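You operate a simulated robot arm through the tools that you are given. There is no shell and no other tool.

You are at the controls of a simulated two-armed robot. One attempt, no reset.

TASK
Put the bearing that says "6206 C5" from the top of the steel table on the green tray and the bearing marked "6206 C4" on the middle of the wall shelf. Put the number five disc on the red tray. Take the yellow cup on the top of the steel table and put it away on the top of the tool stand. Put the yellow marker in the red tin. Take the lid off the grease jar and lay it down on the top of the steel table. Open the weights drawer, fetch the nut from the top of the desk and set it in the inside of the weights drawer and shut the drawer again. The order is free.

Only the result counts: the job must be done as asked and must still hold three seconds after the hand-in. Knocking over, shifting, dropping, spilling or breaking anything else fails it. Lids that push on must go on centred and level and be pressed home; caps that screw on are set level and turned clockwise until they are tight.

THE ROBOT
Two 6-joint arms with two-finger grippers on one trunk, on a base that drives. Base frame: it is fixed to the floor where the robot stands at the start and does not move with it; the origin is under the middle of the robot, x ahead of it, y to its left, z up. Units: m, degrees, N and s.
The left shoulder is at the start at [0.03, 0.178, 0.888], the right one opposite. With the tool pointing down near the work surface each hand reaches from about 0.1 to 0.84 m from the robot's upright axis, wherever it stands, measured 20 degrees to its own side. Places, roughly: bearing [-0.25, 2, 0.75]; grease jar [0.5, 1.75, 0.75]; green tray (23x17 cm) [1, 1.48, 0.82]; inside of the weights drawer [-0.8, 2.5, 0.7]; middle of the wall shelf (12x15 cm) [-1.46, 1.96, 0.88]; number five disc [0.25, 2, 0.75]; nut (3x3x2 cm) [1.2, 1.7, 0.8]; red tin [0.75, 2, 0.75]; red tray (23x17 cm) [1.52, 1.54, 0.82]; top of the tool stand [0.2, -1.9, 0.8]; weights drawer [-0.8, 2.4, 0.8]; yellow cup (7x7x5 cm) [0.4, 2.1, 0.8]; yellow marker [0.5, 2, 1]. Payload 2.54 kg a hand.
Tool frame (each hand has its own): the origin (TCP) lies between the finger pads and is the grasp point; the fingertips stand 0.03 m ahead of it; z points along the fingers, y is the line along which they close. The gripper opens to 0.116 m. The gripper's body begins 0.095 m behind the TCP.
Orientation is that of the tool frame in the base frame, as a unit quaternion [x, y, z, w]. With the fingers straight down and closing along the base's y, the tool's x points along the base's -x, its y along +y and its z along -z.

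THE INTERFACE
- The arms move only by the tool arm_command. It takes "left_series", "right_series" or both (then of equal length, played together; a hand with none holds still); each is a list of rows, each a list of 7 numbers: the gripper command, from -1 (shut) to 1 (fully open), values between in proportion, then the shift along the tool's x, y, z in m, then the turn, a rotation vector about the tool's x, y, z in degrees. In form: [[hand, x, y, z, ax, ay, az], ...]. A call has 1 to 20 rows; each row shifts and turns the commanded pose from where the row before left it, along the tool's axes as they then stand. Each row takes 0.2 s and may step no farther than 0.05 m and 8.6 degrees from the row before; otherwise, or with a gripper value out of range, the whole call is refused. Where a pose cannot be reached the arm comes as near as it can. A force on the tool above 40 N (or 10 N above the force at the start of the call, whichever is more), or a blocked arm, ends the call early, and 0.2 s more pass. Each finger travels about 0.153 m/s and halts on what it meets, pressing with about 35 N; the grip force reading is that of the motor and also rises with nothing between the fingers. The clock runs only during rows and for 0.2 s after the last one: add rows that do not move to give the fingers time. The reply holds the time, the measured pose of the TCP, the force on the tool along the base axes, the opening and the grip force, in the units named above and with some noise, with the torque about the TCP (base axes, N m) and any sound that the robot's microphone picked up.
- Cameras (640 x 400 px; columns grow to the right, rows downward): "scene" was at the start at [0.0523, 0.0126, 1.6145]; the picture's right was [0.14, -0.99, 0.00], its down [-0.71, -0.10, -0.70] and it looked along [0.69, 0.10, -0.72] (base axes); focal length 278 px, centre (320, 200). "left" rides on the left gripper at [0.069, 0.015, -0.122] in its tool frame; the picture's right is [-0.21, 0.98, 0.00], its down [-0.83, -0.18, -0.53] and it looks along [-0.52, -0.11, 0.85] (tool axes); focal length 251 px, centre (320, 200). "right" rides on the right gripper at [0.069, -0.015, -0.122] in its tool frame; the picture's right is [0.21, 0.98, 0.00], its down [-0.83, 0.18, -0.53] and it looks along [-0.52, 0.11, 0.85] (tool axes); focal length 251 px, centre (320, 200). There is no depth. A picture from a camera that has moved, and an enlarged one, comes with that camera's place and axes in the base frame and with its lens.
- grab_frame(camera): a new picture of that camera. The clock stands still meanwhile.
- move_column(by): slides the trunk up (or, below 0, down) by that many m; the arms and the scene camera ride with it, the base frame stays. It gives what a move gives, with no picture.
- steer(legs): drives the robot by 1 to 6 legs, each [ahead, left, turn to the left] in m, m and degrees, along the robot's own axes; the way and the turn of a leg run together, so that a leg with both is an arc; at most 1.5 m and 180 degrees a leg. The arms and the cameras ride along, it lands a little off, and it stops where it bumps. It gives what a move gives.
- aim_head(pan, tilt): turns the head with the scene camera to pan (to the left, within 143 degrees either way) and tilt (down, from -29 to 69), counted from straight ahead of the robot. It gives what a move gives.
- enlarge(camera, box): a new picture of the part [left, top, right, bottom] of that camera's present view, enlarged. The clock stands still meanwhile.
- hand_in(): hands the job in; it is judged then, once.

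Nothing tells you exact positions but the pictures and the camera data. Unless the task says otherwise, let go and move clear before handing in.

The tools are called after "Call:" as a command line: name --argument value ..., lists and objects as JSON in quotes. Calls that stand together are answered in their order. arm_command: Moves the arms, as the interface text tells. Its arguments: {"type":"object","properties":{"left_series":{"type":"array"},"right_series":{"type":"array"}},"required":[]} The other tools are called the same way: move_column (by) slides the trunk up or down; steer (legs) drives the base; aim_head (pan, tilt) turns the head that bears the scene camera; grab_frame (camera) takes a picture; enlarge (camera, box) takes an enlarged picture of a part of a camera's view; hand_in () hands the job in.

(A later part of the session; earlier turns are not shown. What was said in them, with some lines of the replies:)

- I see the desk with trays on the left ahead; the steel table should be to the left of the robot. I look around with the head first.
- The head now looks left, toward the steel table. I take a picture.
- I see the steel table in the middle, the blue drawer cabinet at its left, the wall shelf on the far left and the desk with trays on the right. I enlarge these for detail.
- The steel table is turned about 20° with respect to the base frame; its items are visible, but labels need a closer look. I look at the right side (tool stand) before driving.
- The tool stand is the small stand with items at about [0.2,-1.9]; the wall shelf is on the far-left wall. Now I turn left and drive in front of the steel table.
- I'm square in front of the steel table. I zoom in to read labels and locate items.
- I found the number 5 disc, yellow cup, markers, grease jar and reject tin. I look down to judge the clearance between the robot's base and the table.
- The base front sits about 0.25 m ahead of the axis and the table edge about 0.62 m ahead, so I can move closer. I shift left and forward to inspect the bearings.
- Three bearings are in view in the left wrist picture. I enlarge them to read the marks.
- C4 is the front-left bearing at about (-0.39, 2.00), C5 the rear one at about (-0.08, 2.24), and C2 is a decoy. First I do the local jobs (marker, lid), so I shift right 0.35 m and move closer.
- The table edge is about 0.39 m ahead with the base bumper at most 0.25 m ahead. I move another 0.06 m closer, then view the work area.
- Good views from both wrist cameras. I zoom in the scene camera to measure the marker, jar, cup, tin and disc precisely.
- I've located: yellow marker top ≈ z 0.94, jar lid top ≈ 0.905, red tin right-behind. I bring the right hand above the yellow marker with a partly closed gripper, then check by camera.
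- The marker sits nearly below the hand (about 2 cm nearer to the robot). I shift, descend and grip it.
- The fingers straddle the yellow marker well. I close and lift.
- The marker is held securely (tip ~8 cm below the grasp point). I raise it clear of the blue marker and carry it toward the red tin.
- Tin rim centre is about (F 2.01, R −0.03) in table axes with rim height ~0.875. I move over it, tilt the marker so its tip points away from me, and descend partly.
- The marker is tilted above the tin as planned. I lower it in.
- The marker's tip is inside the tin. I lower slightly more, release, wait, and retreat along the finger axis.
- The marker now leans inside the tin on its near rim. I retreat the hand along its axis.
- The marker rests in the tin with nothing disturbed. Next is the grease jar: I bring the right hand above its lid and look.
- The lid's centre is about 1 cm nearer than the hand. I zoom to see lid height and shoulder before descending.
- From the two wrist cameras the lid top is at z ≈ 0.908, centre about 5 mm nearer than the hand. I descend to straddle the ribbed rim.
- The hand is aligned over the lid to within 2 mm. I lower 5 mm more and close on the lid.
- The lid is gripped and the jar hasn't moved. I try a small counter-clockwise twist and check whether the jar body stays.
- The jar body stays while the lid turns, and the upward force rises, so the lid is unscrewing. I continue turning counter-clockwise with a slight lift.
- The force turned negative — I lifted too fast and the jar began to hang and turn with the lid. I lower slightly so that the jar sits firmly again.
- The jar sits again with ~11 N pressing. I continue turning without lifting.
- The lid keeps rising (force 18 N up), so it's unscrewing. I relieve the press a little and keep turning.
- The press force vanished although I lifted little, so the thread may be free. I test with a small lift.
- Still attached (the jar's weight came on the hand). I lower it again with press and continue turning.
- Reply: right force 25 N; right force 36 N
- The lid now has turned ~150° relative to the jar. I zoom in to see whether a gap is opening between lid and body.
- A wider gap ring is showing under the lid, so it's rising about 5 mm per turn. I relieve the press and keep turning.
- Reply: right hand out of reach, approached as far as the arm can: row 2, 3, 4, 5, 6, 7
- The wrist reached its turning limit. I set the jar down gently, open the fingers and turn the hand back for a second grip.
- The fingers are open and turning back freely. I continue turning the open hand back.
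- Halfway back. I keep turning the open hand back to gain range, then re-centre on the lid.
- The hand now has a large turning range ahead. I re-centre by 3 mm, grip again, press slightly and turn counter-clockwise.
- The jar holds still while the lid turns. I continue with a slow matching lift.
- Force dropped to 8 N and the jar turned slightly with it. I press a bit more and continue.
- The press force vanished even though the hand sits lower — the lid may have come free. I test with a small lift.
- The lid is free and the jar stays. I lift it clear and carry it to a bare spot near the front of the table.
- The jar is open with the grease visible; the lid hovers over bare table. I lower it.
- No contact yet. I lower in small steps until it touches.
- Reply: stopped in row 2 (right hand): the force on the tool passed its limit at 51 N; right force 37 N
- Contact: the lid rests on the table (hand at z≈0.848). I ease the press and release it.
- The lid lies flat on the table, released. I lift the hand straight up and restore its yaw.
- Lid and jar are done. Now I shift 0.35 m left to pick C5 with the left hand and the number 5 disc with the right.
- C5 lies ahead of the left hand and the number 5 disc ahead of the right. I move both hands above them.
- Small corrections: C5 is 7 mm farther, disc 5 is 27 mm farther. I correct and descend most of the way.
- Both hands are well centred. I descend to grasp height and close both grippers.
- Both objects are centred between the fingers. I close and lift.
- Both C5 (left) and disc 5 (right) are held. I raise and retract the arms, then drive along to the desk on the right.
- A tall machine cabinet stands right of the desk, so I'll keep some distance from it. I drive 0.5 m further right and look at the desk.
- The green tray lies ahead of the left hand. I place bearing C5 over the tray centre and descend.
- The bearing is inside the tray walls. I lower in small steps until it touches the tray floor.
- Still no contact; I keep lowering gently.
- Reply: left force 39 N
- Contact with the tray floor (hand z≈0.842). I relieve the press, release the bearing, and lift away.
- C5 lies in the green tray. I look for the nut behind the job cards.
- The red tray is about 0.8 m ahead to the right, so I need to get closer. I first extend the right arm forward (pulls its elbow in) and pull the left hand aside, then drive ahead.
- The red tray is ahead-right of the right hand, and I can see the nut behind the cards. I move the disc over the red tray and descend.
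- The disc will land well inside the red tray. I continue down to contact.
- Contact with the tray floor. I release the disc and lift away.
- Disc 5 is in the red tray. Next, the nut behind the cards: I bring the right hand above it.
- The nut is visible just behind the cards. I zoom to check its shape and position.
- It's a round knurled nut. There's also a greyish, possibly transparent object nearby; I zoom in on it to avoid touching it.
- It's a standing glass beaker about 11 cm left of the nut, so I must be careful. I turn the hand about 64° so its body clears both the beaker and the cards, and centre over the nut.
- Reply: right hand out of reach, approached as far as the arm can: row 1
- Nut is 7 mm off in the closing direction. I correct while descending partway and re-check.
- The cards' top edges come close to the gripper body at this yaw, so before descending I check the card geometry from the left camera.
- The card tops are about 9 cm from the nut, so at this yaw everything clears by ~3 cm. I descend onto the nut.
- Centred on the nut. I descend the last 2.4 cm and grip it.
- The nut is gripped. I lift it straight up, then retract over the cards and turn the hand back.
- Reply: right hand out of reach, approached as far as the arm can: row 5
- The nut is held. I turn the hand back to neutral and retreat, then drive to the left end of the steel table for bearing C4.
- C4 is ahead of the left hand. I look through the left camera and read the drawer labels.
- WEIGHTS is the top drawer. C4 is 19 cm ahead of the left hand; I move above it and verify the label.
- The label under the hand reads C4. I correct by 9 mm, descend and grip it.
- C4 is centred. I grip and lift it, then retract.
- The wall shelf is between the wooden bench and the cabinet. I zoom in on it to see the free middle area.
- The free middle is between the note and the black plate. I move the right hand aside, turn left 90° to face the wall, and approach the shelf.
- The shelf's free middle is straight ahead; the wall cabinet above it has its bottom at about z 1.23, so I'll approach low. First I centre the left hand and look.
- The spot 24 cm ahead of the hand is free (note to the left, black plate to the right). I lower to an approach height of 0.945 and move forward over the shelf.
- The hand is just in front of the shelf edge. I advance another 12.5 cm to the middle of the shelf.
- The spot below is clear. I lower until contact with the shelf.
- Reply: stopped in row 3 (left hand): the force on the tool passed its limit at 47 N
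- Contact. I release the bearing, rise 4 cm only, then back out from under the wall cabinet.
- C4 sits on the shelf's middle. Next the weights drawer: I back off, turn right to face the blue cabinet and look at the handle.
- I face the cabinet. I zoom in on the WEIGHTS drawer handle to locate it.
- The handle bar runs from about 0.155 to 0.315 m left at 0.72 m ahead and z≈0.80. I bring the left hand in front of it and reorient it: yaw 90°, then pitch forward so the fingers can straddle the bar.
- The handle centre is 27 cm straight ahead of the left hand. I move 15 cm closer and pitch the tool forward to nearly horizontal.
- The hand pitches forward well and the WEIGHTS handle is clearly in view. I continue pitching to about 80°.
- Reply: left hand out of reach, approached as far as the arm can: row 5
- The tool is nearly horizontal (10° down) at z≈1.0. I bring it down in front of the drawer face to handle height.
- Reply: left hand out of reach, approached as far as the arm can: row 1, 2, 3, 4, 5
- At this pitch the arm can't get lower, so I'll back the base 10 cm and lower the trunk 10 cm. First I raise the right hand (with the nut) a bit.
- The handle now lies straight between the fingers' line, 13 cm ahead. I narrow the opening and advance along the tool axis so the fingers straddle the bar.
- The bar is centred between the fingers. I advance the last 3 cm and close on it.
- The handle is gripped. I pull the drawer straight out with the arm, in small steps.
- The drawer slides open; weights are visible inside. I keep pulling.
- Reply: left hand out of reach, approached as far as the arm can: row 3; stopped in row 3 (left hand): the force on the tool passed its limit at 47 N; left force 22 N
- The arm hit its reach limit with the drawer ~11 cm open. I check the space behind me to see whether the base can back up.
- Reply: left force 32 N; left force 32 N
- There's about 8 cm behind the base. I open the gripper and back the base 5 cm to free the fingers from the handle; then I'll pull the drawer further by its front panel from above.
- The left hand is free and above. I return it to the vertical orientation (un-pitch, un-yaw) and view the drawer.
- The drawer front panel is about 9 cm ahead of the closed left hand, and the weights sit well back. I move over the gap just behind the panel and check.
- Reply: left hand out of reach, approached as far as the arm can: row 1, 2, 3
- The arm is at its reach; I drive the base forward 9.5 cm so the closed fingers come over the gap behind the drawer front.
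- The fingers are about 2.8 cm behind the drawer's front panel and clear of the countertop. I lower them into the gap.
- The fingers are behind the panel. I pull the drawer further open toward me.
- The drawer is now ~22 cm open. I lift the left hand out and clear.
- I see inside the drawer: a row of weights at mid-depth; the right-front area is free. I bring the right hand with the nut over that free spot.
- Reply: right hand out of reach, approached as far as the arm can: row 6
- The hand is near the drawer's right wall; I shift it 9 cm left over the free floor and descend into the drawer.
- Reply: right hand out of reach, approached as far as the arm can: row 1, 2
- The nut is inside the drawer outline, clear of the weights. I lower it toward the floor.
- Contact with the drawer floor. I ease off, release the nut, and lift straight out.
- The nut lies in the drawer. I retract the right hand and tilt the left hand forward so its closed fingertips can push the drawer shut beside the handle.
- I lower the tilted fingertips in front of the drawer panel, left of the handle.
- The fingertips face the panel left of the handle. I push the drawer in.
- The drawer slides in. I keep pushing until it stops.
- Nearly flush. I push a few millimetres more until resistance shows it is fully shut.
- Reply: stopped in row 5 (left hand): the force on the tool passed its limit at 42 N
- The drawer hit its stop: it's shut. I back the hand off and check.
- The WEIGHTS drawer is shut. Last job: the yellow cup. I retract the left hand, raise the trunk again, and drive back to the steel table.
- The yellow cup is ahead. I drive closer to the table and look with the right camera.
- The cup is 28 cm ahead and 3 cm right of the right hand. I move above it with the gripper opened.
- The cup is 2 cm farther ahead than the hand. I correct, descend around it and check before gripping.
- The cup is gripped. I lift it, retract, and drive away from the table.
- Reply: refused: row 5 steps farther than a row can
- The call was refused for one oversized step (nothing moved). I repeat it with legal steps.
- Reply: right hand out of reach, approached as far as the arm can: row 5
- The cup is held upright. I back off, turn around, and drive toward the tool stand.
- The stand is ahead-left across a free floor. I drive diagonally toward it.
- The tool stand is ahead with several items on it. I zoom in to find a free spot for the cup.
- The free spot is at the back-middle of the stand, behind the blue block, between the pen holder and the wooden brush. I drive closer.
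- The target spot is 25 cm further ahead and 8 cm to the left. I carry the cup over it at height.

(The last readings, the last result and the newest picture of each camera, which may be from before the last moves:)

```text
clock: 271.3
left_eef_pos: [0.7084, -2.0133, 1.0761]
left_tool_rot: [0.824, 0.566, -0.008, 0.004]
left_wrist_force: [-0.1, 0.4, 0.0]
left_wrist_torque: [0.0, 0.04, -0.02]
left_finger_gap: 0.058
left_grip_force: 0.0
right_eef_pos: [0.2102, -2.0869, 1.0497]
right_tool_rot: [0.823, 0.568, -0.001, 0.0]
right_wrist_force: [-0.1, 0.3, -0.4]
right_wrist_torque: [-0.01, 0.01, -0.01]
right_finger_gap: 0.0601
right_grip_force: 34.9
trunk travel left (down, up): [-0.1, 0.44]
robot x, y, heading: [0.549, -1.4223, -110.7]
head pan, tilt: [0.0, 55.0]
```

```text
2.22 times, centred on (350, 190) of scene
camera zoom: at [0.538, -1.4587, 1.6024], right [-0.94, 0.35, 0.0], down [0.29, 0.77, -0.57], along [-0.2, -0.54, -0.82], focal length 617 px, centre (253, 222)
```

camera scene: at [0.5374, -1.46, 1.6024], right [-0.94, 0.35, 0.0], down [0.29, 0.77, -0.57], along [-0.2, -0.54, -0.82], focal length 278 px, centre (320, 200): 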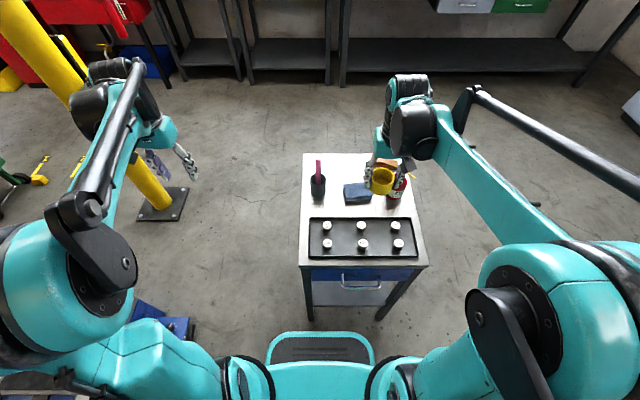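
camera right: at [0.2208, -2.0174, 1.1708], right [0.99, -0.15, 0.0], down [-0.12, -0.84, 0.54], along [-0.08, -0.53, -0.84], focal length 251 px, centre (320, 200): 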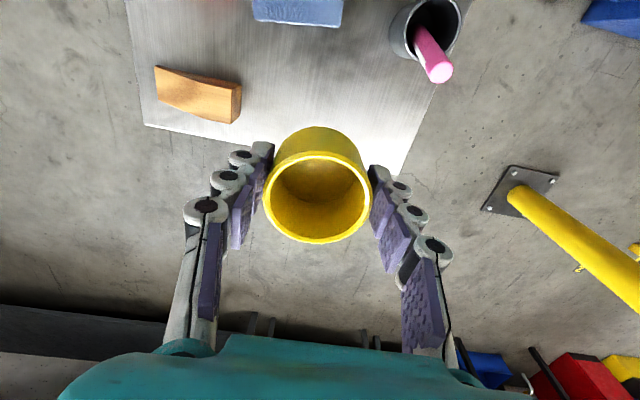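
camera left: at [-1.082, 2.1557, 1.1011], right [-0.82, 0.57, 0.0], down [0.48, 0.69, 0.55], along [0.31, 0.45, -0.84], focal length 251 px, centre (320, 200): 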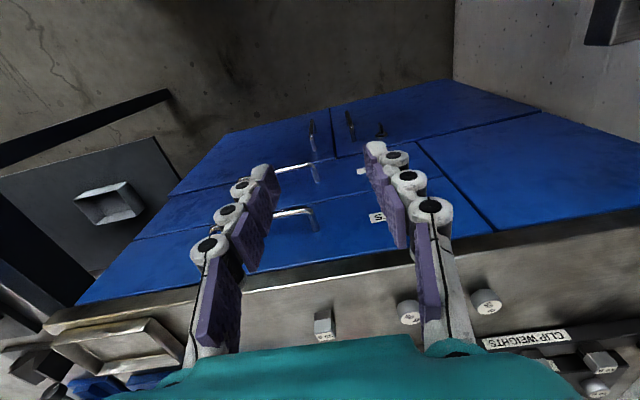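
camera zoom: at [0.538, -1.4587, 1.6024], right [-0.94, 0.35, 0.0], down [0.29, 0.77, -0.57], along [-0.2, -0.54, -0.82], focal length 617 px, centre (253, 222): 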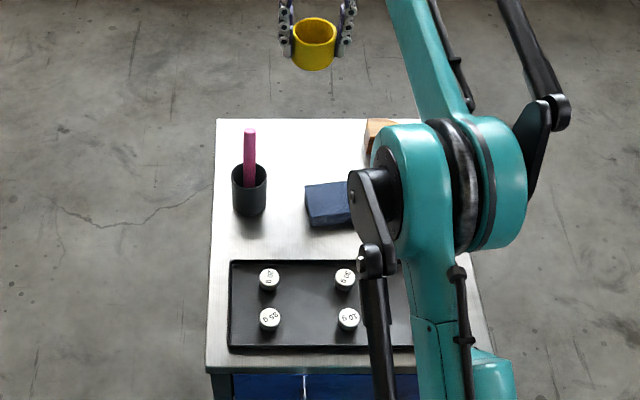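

The point below is clear on all sides. I lower the cup toward the stand top.

Call:
arm_command --right_series '[[-1, 0, 0, 0.045, 0, 0, 0], [-1, 0, 0, 0.045, 0, 0, 0], [-1, 0, 0, 0.04, 0, 0, 0], [-1, 0, 0, 0, 0, 0, 0]]'

Call:
grab_frame --camera "right"

Call:
enlarge --camera "scene" --box '[260, 100, 440, 280]'

```text
clock: 272.3
left_eef_pos: [0.7082, -2.0142, 1.0775]
left_tool_rot: [0.824, 0.566, -0.007, 0.004]
left_wrist_force: [0.3, 0.0, 0.5]
left_wrist_torque: [0.01, -0.02, 0.0]
left_finger_gap: 0.058
left_grip_force: 0.1
right_eef_pos: [0.2078, -2.087, 0.9181]
right_tool_rot: [0.823, 0.568, -0.001, 0.0]
right_wrist_force: [-0.7, 0.0, -0.1]
right_wrist_torque: [0.01, -0.04, -0.01]
right_finger_gap: 0.0601
right_grip_force: 34.4
trunk travel left (down, up): [-0.1, 0.44]
robot x, y, heading: [0.5505, -1.418, -110.7]
head pan, tilt: [0.0, 55.0]
```

```text
taken
camera right: at [0.2191, -2.018, 1.04], right [0.99, -0.15, 0.0], down [-0.12, -0.84, 0.54], along [-0.08, -0.53, -0.84], focal length 251 px, centre (320, 200)
```

right: 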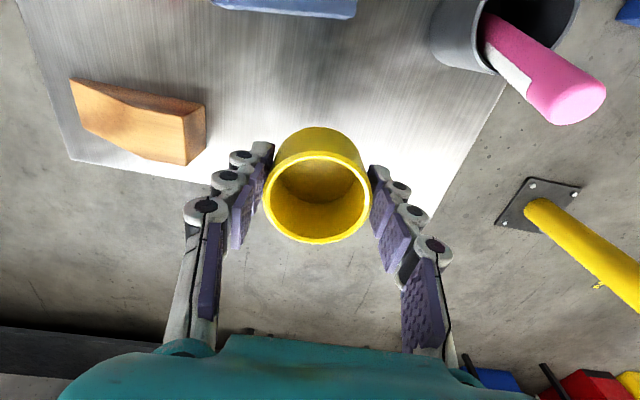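

```text
2.22 times, centred on (350, 190) of scene
camera zoom: at [0.5376, -1.4598, 1.6024], right [-0.94, 0.35, 0.0], down [0.29, 0.77, -0.57], along [-0.2, -0.54, -0.82], focal length 617 px, centre (253, 222)
```

zoom: 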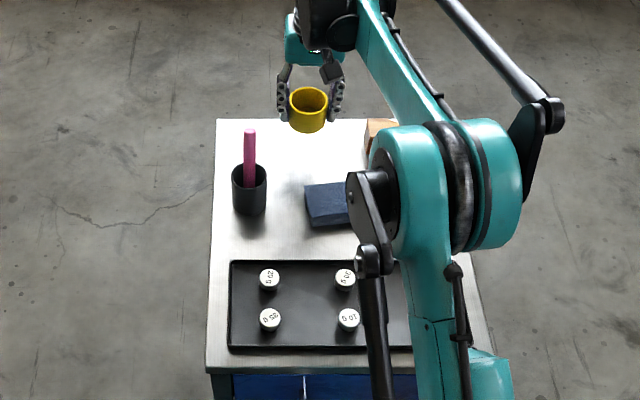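

Clear on all sides. I continue down to contact.

Call:
arm_command --right_series '[[-1, 0, 0, 0.035, 0, 0, 0], [-1, 0, 0, 0.015, 0, 0, 0], [-1, 0, 0, 0.004, 0, 0, 0], [-1, 0, 0, 0.004, 0, 0, 0], [-1, 0, 0, 0.004, 0, 0, 0], [-1, 0, 0, 0, 0, 0, 0]]'

```text
clock: 273.7
left_eef_pos: [0.7086, -2.0147, 1.0778]
left_tool_rot: [0.824, 0.567, -0.008, 0.004]
left_wrist_force: [-0.5, 0.2, -0.3]
left_wrist_torque: [0.01, -0.02, 0.0]
left_finger_gap: 0.0579
left_grip_force: 0.1
right_eef_pos: [0.2082, -2.0881, 0.8583]
right_tool_rot: [0.823, 0.568, -0.001, 0.0]
right_wrist_force: [-0.2, -0.1, -0.8]
right_wrist_torque: [0.04, 0.03, 0.0]
right_finger_gap: 0.06
right_grip_force: 35.1
trunk travel left (down, up): [-0.1, 0.44]
robot x, y, heading: [0.547, -1.4187, -110.5]
head pan, tilt: [0.0, 55.0]
```

Call:
arm_command --right_series '[[-1, 0, 0, 0.004, 0, 0, 0], [-1, 0, 0, 0.004, 0, 0, 0], [-1, 0, 0, 0.004, 0, 0, 0], [-1, 0, 0, 0.004, 0, 0, 0], [-1, 0, 0, 0, 0, 0, 0]]'

Call:
grab_frame --camera "right"

```text
clock: 274.9
left_eef_pos: [0.7084, -2.0131, 1.0762]
left_tool_rot: [0.824, 0.567, -0.008, 0.004]
left_wrist_force: [0.4, -0.2, 0.4]
left_wrist_torque: [-0.02, -0.03, 0.01]
left_finger_gap: 0.0583
left_grip_force: 0.1
right_eef_pos: [0.2087, -2.0883, 0.8425]
right_tool_rot: [0.823, 0.568, -0.001, 0.0]
right_wrist_force: [-0.6, -0.7, 2.1]
right_wrist_torque: [-0.07, -0.01, -0.02]
right_finger_gap: 0.06
right_grip_force: 34.8
trunk travel left (down, up): [-0.1, 0.44]
robot x, y, heading: [0.548, -1.4233, -111.0]
head pan, tilt: [0.0, 55.0]
```

```text
taken
camera right: at [0.2188, -2.0183, 0.9632], right [0.99, -0.15, 0.0], down [-0.12, -0.84, 0.54], along [-0.08, -0.53, -0.84], focal length 251 px, centre (320, 200)
```

right: 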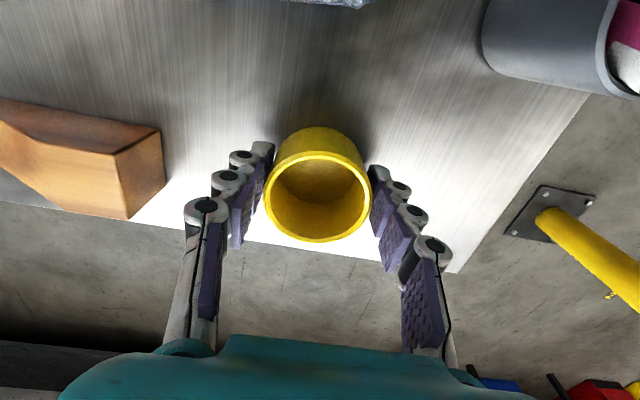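

The force just began to rise. I press 2 mm more to confirm contact, then release and lift.

Call:
arm_command --right_series '[[-1, 0, 0, 0.0015, 0, 0, 0], [-1, 0, 0, 0, 0, 0, 0]]'

```text
clock: 275.5
left_eef_pos: [0.7095, -2.0145, 1.0787]
left_tool_rot: [0.824, 0.567, -0.008, 0.005]
left_wrist_force: [-0.9, -0.8, 0.0]
left_wrist_torque: [0.02, 0.01, 0.04]
left_finger_gap: 0.058
left_grip_force: 0.1
right_eef_pos: [0.2085, -2.0879, 0.842]
right_tool_rot: [0.823, 0.567, -0.002, 0.0]
right_wrist_force: [-1.8, -5.2, 18.0]
right_wrist_torque: [-0.44, -0.03, -0.06]
right_finger_gap: 0.0604
right_grip_force: 34.8
trunk travel left (down, up): [-0.1, 0.44]
robot x, y, heading: [0.5528, -1.4201, -110.7]
head pan, tilt: [0.0, 55.0]
```

Call:
arm_command --right_series '[[-1, 0, 0, -0.001, 0, 0, 0], [-0.2, 0, 0, 0, 0, 0, 0], [0.2, 0, 0, 0, 0, 0, 0], [0.5, 0, 0, 0, 0, 0, 0], [0.5, 0, 0, 0, 0, 0, 0], [0.5, 0, 0, -0.02, 0, 0, 0], [0.5, 0, 0, -0.04, 0, 0, 0], [0.5, 0, 0, -0.045, 0, 0, 0], [0.5, 0, 0, -0.045, 0, 0, 0], [0.5, 0, 0, -0.04, 0, 0, 0], [0.5, 0, 0, 0, 0, 0, 0]]'

Call:
grab_frame --camera "right"

Call:
grab_frame --camera "scene"

```text
clock: 277.9
left_eef_pos: [0.7077, -2.0152, 1.0761]
left_tool_rot: [0.824, 0.566, -0.007, 0.004]
left_wrist_force: [-1.1, -0.8, 0.2]
left_wrist_torque: [-0.01, 0.02, -0.04]
left_finger_gap: 0.0581
left_grip_force: 0.0
right_eef_pos: [0.2086, -2.0891, 1.0321]
right_tool_rot: [0.823, 0.568, -0.001, 0.0]
right_wrist_force: [0.2, -0.5, 0.6]
right_wrist_torque: [-0.02, -0.01, -0.01]
right_finger_gap: 0.0873
right_grip_force: 0.1
trunk travel left (down, up): [-0.1, 0.44]
robot x, y, heading: [0.5492, -1.4203, -110.7]
head pan, tilt: [0.0, 55.0]
```

```text
taken
camera right: at [0.2196, -2.0191, 1.1529], right [0.99, -0.15, 0.0], down [-0.12, -0.84, 0.53], along [-0.08, -0.53, -0.84], focal length 251 px, centre (320, 200)
```

right: 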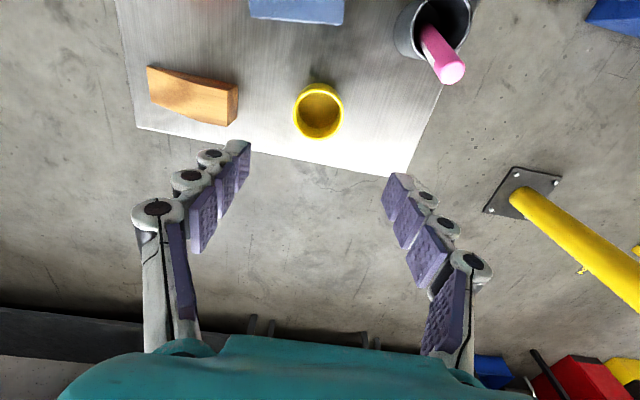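

```text
taken
camera scene: at [0.5374, -1.4603, 1.6023], right [-0.94, 0.35, 0.0], down [0.29, 0.77, -0.57], along [-0.2, -0.54, -0.82], focal length 278 px, centre (320, 200)
```

scene: 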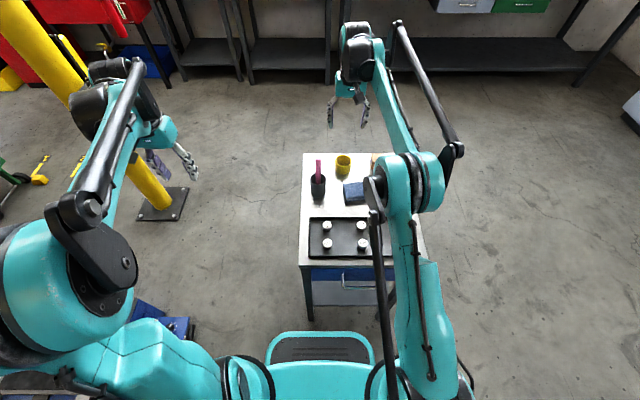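

The cup stands upright on the tool stand. I retract the arm and back away, then take a final look around.

Call:
arm_command --right_series '[[0.5, 0.045, 0, 0, 0, 0, 0], [0.5, 0.045, 0, 0, 0, 0, 0], [0.5, 0.045, 0, 0, 0, 0, 0], [0.5, 0.045, 0, 0, 0, 0, 0], [0.5, 0.045, 0, 0, 0, 0, 0], [0.5, 0.03, 0, 0, 0, 0, 0]]'

Call:
steer --legs '[[-0.7, -0.3, 0]]'

Call:
aim_head --pan 0 --tilt 35

Call:
grab_frame --camera "scene"

```text
clock: 279.3
left_eef_pos: [0.7088, -2.015, 1.0769]
left_tool_rot: [0.824, 0.566, -0.008, 0.004]
left_wrist_force: [-0.9, 0.4, 0.4]
left_wrist_torque: [-0.01, 0.01, 0.0]
left_finger_gap: 0.0578
left_grip_force: 0.1
right_eef_pos: [0.2996, -1.8487, 1.0321]
right_tool_rot: [0.823, 0.568, -0.002, 0.0]
right_wrist_force: [0.2, -0.3, 0.0]
right_wrist_torque: [0.01, 0.01, 0.0]
right_finger_gap: 0.087
right_grip_force: 0.1
trunk travel left (down, up): [-0.1, 0.44]
robot x, y, heading: [0.5502, -1.4204, -110.7]
head pan, tilt: [0.0, 55.0]
```

```text
clock: 283.4
left_eef_pos: [0.6713, -1.2588, 1.0778]
left_tool_rot: [0.825, 0.565, -0.007, 0.005]
left_wrist_force: [-0.1, 0.3, -0.1]
left_wrist_torque: [-0.02, -0.03, 0.01]
left_finger_gap: 0.0579
left_grip_force: 0.0
right_eef_pos: [0.2619, -1.0917, 1.0317]
right_tool_rot: [0.824, 0.566, -0.001, 0.0]
right_wrist_force: [0.0, 0.0, -0.5]
right_wrist_torque: [-0.03, -0.02, 0.02]
right_finger_gap: 0.0872
right_grip_force: 0.0
trunk travel left (down, up): [-0.1, 0.44]
robot x, y, heading: [0.5169, -0.6629, -110.5]
head pan, tilt: [0.0, 55.0]
```

```text
clock: 284.3
left_eef_pos: [0.6703, -1.2602, 1.0779]
left_tool_rot: [0.825, 0.565, -0.008, 0.004]
left_wrist_force: [0.0, 0.4, -0.7]
left_wrist_torque: [-0.02, 0.04, 0.01]
left_finger_gap: 0.0578
left_grip_force: 0.1
right_eef_pos: [0.262, -1.0933, 1.031]
right_tool_rot: [0.824, 0.567, -0.001, 0.0]
right_wrist_force: [0.1, -0.4, 0.4]
right_wrist_torque: [-0.01, 0.04, 0.01]
right_finger_gap: 0.087
right_grip_force: 0.1
trunk travel left (down, up): [-0.1, 0.44]
robot x, y, heading: [0.5124, -0.6682, -110.6]
head pan, tilt: [0.0, 35.0]
```

```text
taken
camera scene: at [0.4963, -0.7192, 1.6305], right [-0.94, 0.35, 0.0], down [0.2, 0.54, -0.82], along [-0.29, -0.77, -0.57], focal length 278 px, centre (320, 200)
```

scene: 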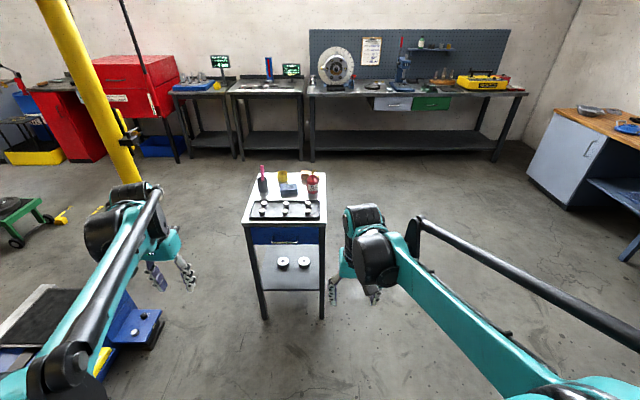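

The stand looks intact. I turn around once more to verify the table, trays, shelf and drawer from a distance.

Call:
steer --legs '[[0, 0, 90], [0, 0, 90], [0.9, 0.3, 0]]'

Call:
aim_head --pan 15 --tilt 30

Call:
grab_frame --camera "scene"

```text
clock: 296.9
left_eef_pos: [0.4163, 0.8807, 1.0763]
left_tool_rot: [-0.559, 0.829, 0.005, 0.008]
left_wrist_force: [0.3, 0.3, -0.1]
left_wrist_torque: [-0.04, -0.01, -0.02]
left_finger_gap: 0.0581
left_grip_force: 0.1
right_eef_pos: [0.8239, 0.7085, 1.0307]
right_tool_rot: [-0.561, 0.828, 0.001, 0.001]
right_wrist_force: [0.1, -0.4, -0.6]
right_wrist_torque: [-0.03, -0.02, 0.04]
right_finger_gap: 0.0868
right_grip_force: 0.1
trunk travel left (down, up): [-0.1, 0.44]
robot x, y, heading: [0.567, 0.2822, 68.4]
head pan, tilt: [0.0, 35.0]
```

```text
clock: 297.6
left_eef_pos: [0.4171, 0.8798, 1.077]
left_tool_rot: [-0.56, 0.828, 0.003, 0.008]
left_wrist_force: [0.1, 0.0, 0.1]
left_wrist_torque: [0.02, -0.01, 0.0]
left_finger_gap: 0.0581
left_grip_force: 0.1
right_eef_pos: [0.8221, 0.7079, 1.0326]
right_tool_rot: [-0.561, 0.828, 0.001, 0.001]
right_wrist_force: [0.0, 1.0, -0.5]
right_wrist_torque: [-0.03, 0.02, -0.01]
right_finger_gap: 0.0869
right_grip_force: 0.1
trunk travel left (down, up): [-0.1, 0.44]
robot x, y, heading: [0.5668, 0.2863, 68.5]
head pan, tilt: [15.0, 30.0]
```

```text
taken
camera scene: at [0.5663, 0.3476, 1.6384], right [0.99, -0.11, 0.0], down [-0.06, -0.5, -0.87], along [0.1, 0.86, -0.5], focal length 278 px, centre (320, 200)
```

scene: 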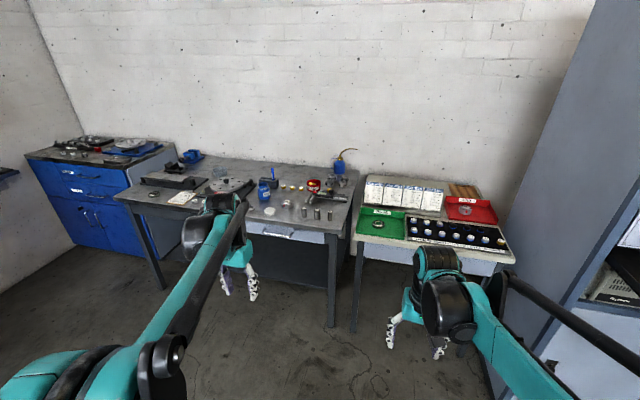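

Call:
enlarge --camera "scene" --box '[110, 140, 370, 250]'

Call:
enlarge --camera "scene" --box '[350, 165, 520, 275]'

Call:
enlarge --camera "scene" --box '[0, 120, 190, 260]'

Call:
aim_head --pan 60 --tilt 20

Call:
grab_frame --camera "scene"

```text
2.46 times, centred on (240, 195) of scene
camera zoom: at [0.5663, 0.3476, 1.6384], right [0.99, -0.11, 0.0], down [-0.06, -0.5, -0.87], along [0.1, 0.86, -0.5], focal length 684 px, centre (517, 212)
```

zoom: 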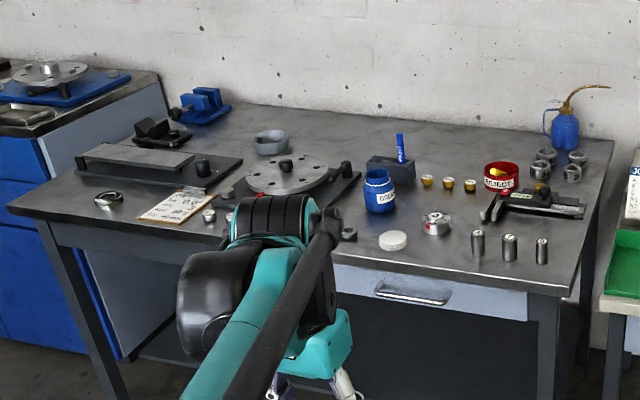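

```text
3.64 times, centred on (435, 220) of scene
camera zoom: at [0.5663, 0.3476, 1.6384], right [0.99, -0.11, 0.0], down [-0.06, -0.5, -0.87], along [0.1, 0.86, -0.5], focal length 1010 px, centre (-98, 127)
```

zoom: 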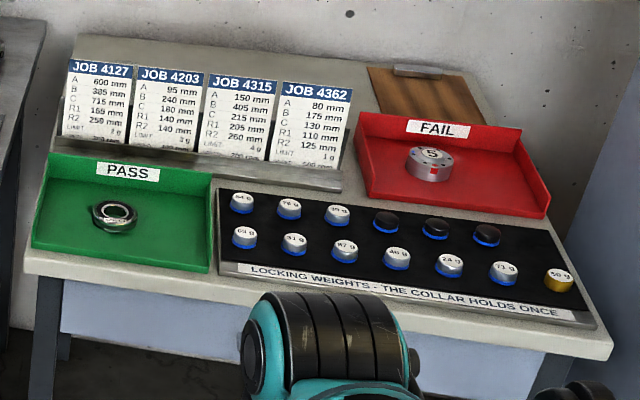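

```text
2.86 times, centred on (95, 190) of scene
camera zoom: at [0.5663, 0.3476, 1.6384], right [0.99, -0.11, 0.0], down [-0.06, -0.5, -0.87], along [0.1, 0.86, -0.5], focal length 794 px, centre (963, 229)
```

zoom: 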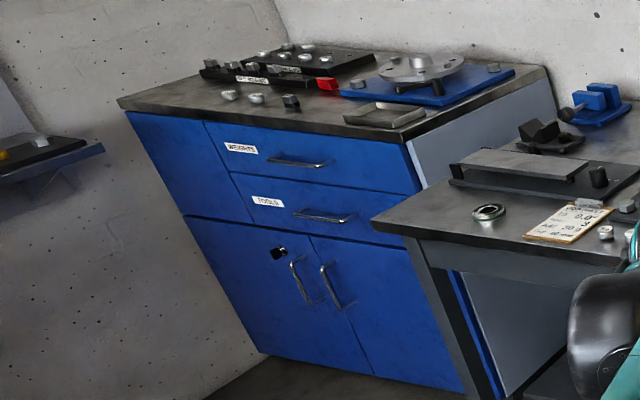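

```text
clock: 298.7
left_eef_pos: [0.4164, 0.8802, 1.0767]
left_tool_rot: [-0.56, 0.828, 0.004, 0.007]
left_wrist_force: [-0.2, -0.3, -0.8]
left_wrist_torque: [0.01, 0.03, -0.01]
left_finger_gap: 0.0579
left_grip_force: 0.2
right_eef_pos: [0.8228, 0.7081, 1.0311]
right_tool_rot: [-0.561, 0.828, -0.001, 0.001]
right_wrist_force: [-0.4, -0.2, 0.3]
right_wrist_torque: [0.0, 0.0, -0.01]
right_finger_gap: 0.087
right_grip_force: 0.1
trunk travel left (down, up): [-0.1, 0.44]
robot x, y, heading: [0.5671, 0.2833, 68.6]
head pan, tilt: [60.0, 20.0]
```

```text
taken
camera scene: at [0.4981, 0.3306, 1.6544], right [0.78, 0.62, 0.0], down [0.21, -0.27, -0.94], along [-0.58, 0.74, -0.34], focal length 278 px, centre (320, 200)
```

scene: 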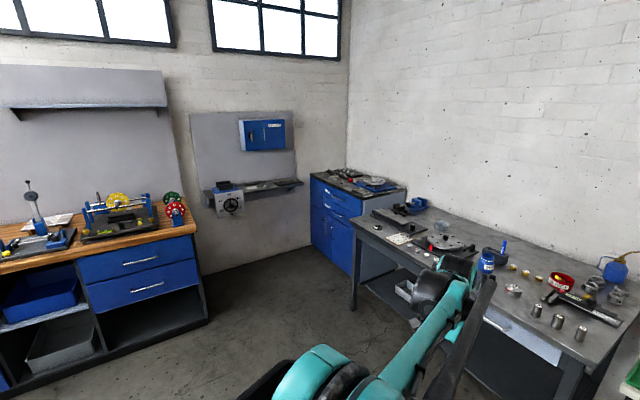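

Table, trays and drawer are all as wanted. One last zoom on the shelf.

Call:
enlarge --camera "scene" --box '[190, 165, 320, 225]'

Call:
enlarge --camera "scene" --box '[480, 230, 640, 350]'

```text
4.92 times, centred on (255, 195) of scene
camera zoom: at [0.4981, 0.3306, 1.6544], right [0.78, 0.62, 0.0], down [0.21, -0.27, -0.94], along [-0.58, 0.74, -0.34], focal length 1367 px, centre (640, 225)
```

zoom: 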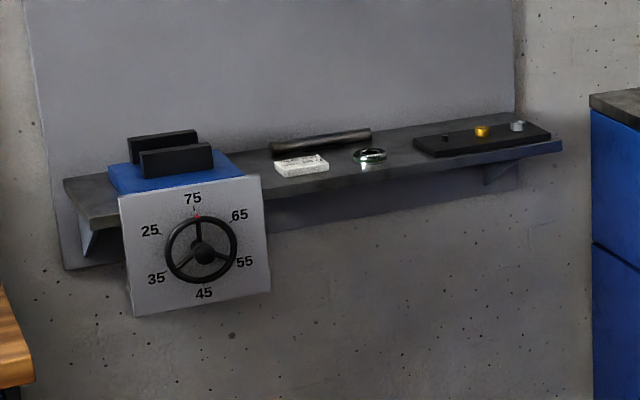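

```text
3.33 times, centred on (560, 290) of scene
camera zoom: at [0.4981, 0.3306, 1.6544], right [0.78, 0.62, 0.0], down [0.21, -0.27, -0.94], along [-0.58, 0.74, -0.34], focal length 926 px, centre (-480, -100)
```

zoom: 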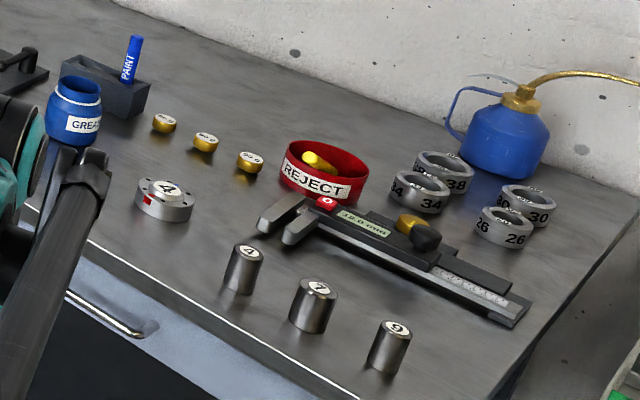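

Everything is in its place: C5 is on the green tray and C4 on the middle of the shelf. Disc 5 is on the red tray and the cup is on the tool stand. The yellow marker is in the red tin, the lid is on the table, and the nut is in the shut weights drawer. Both hands are clear, so I hand in.

Call:
hand_in

```text
The job is handed in.
```

I finished all seven parts of the job and handed it in. No verdict came back, so whether it passed isn't known yet.

| Item | Where it ended up |
|---|---|
| Bearing "6206 C5" | On the green tray |
| Bearing "6206 C4" | On the middle of the wall shelf |
| Number five disc | On the red tray |
| Yellow cup | Upright on the tool stand |
| Yellow marker | Leaning inside the red tin |
| Grease jar lid | Unscrewed and lying on the steel table |
| Nut | In the weights drawer, which is shut |

I checked each place by camera before handing in. The nut was last seen in the drawer just before I closed it.

**Jar moved slightly:** while I unscrewed its lid, the grease jar turned about 40 degrees and moved a few millimetres on the table. It stayed upright and nothing spilled, but a strict judge could count that as shifting it. I saw nothing else knocked or shifted. A glass beaker stands near where the nut was. I kept clear of it, but it doesn't show in the last pictures.
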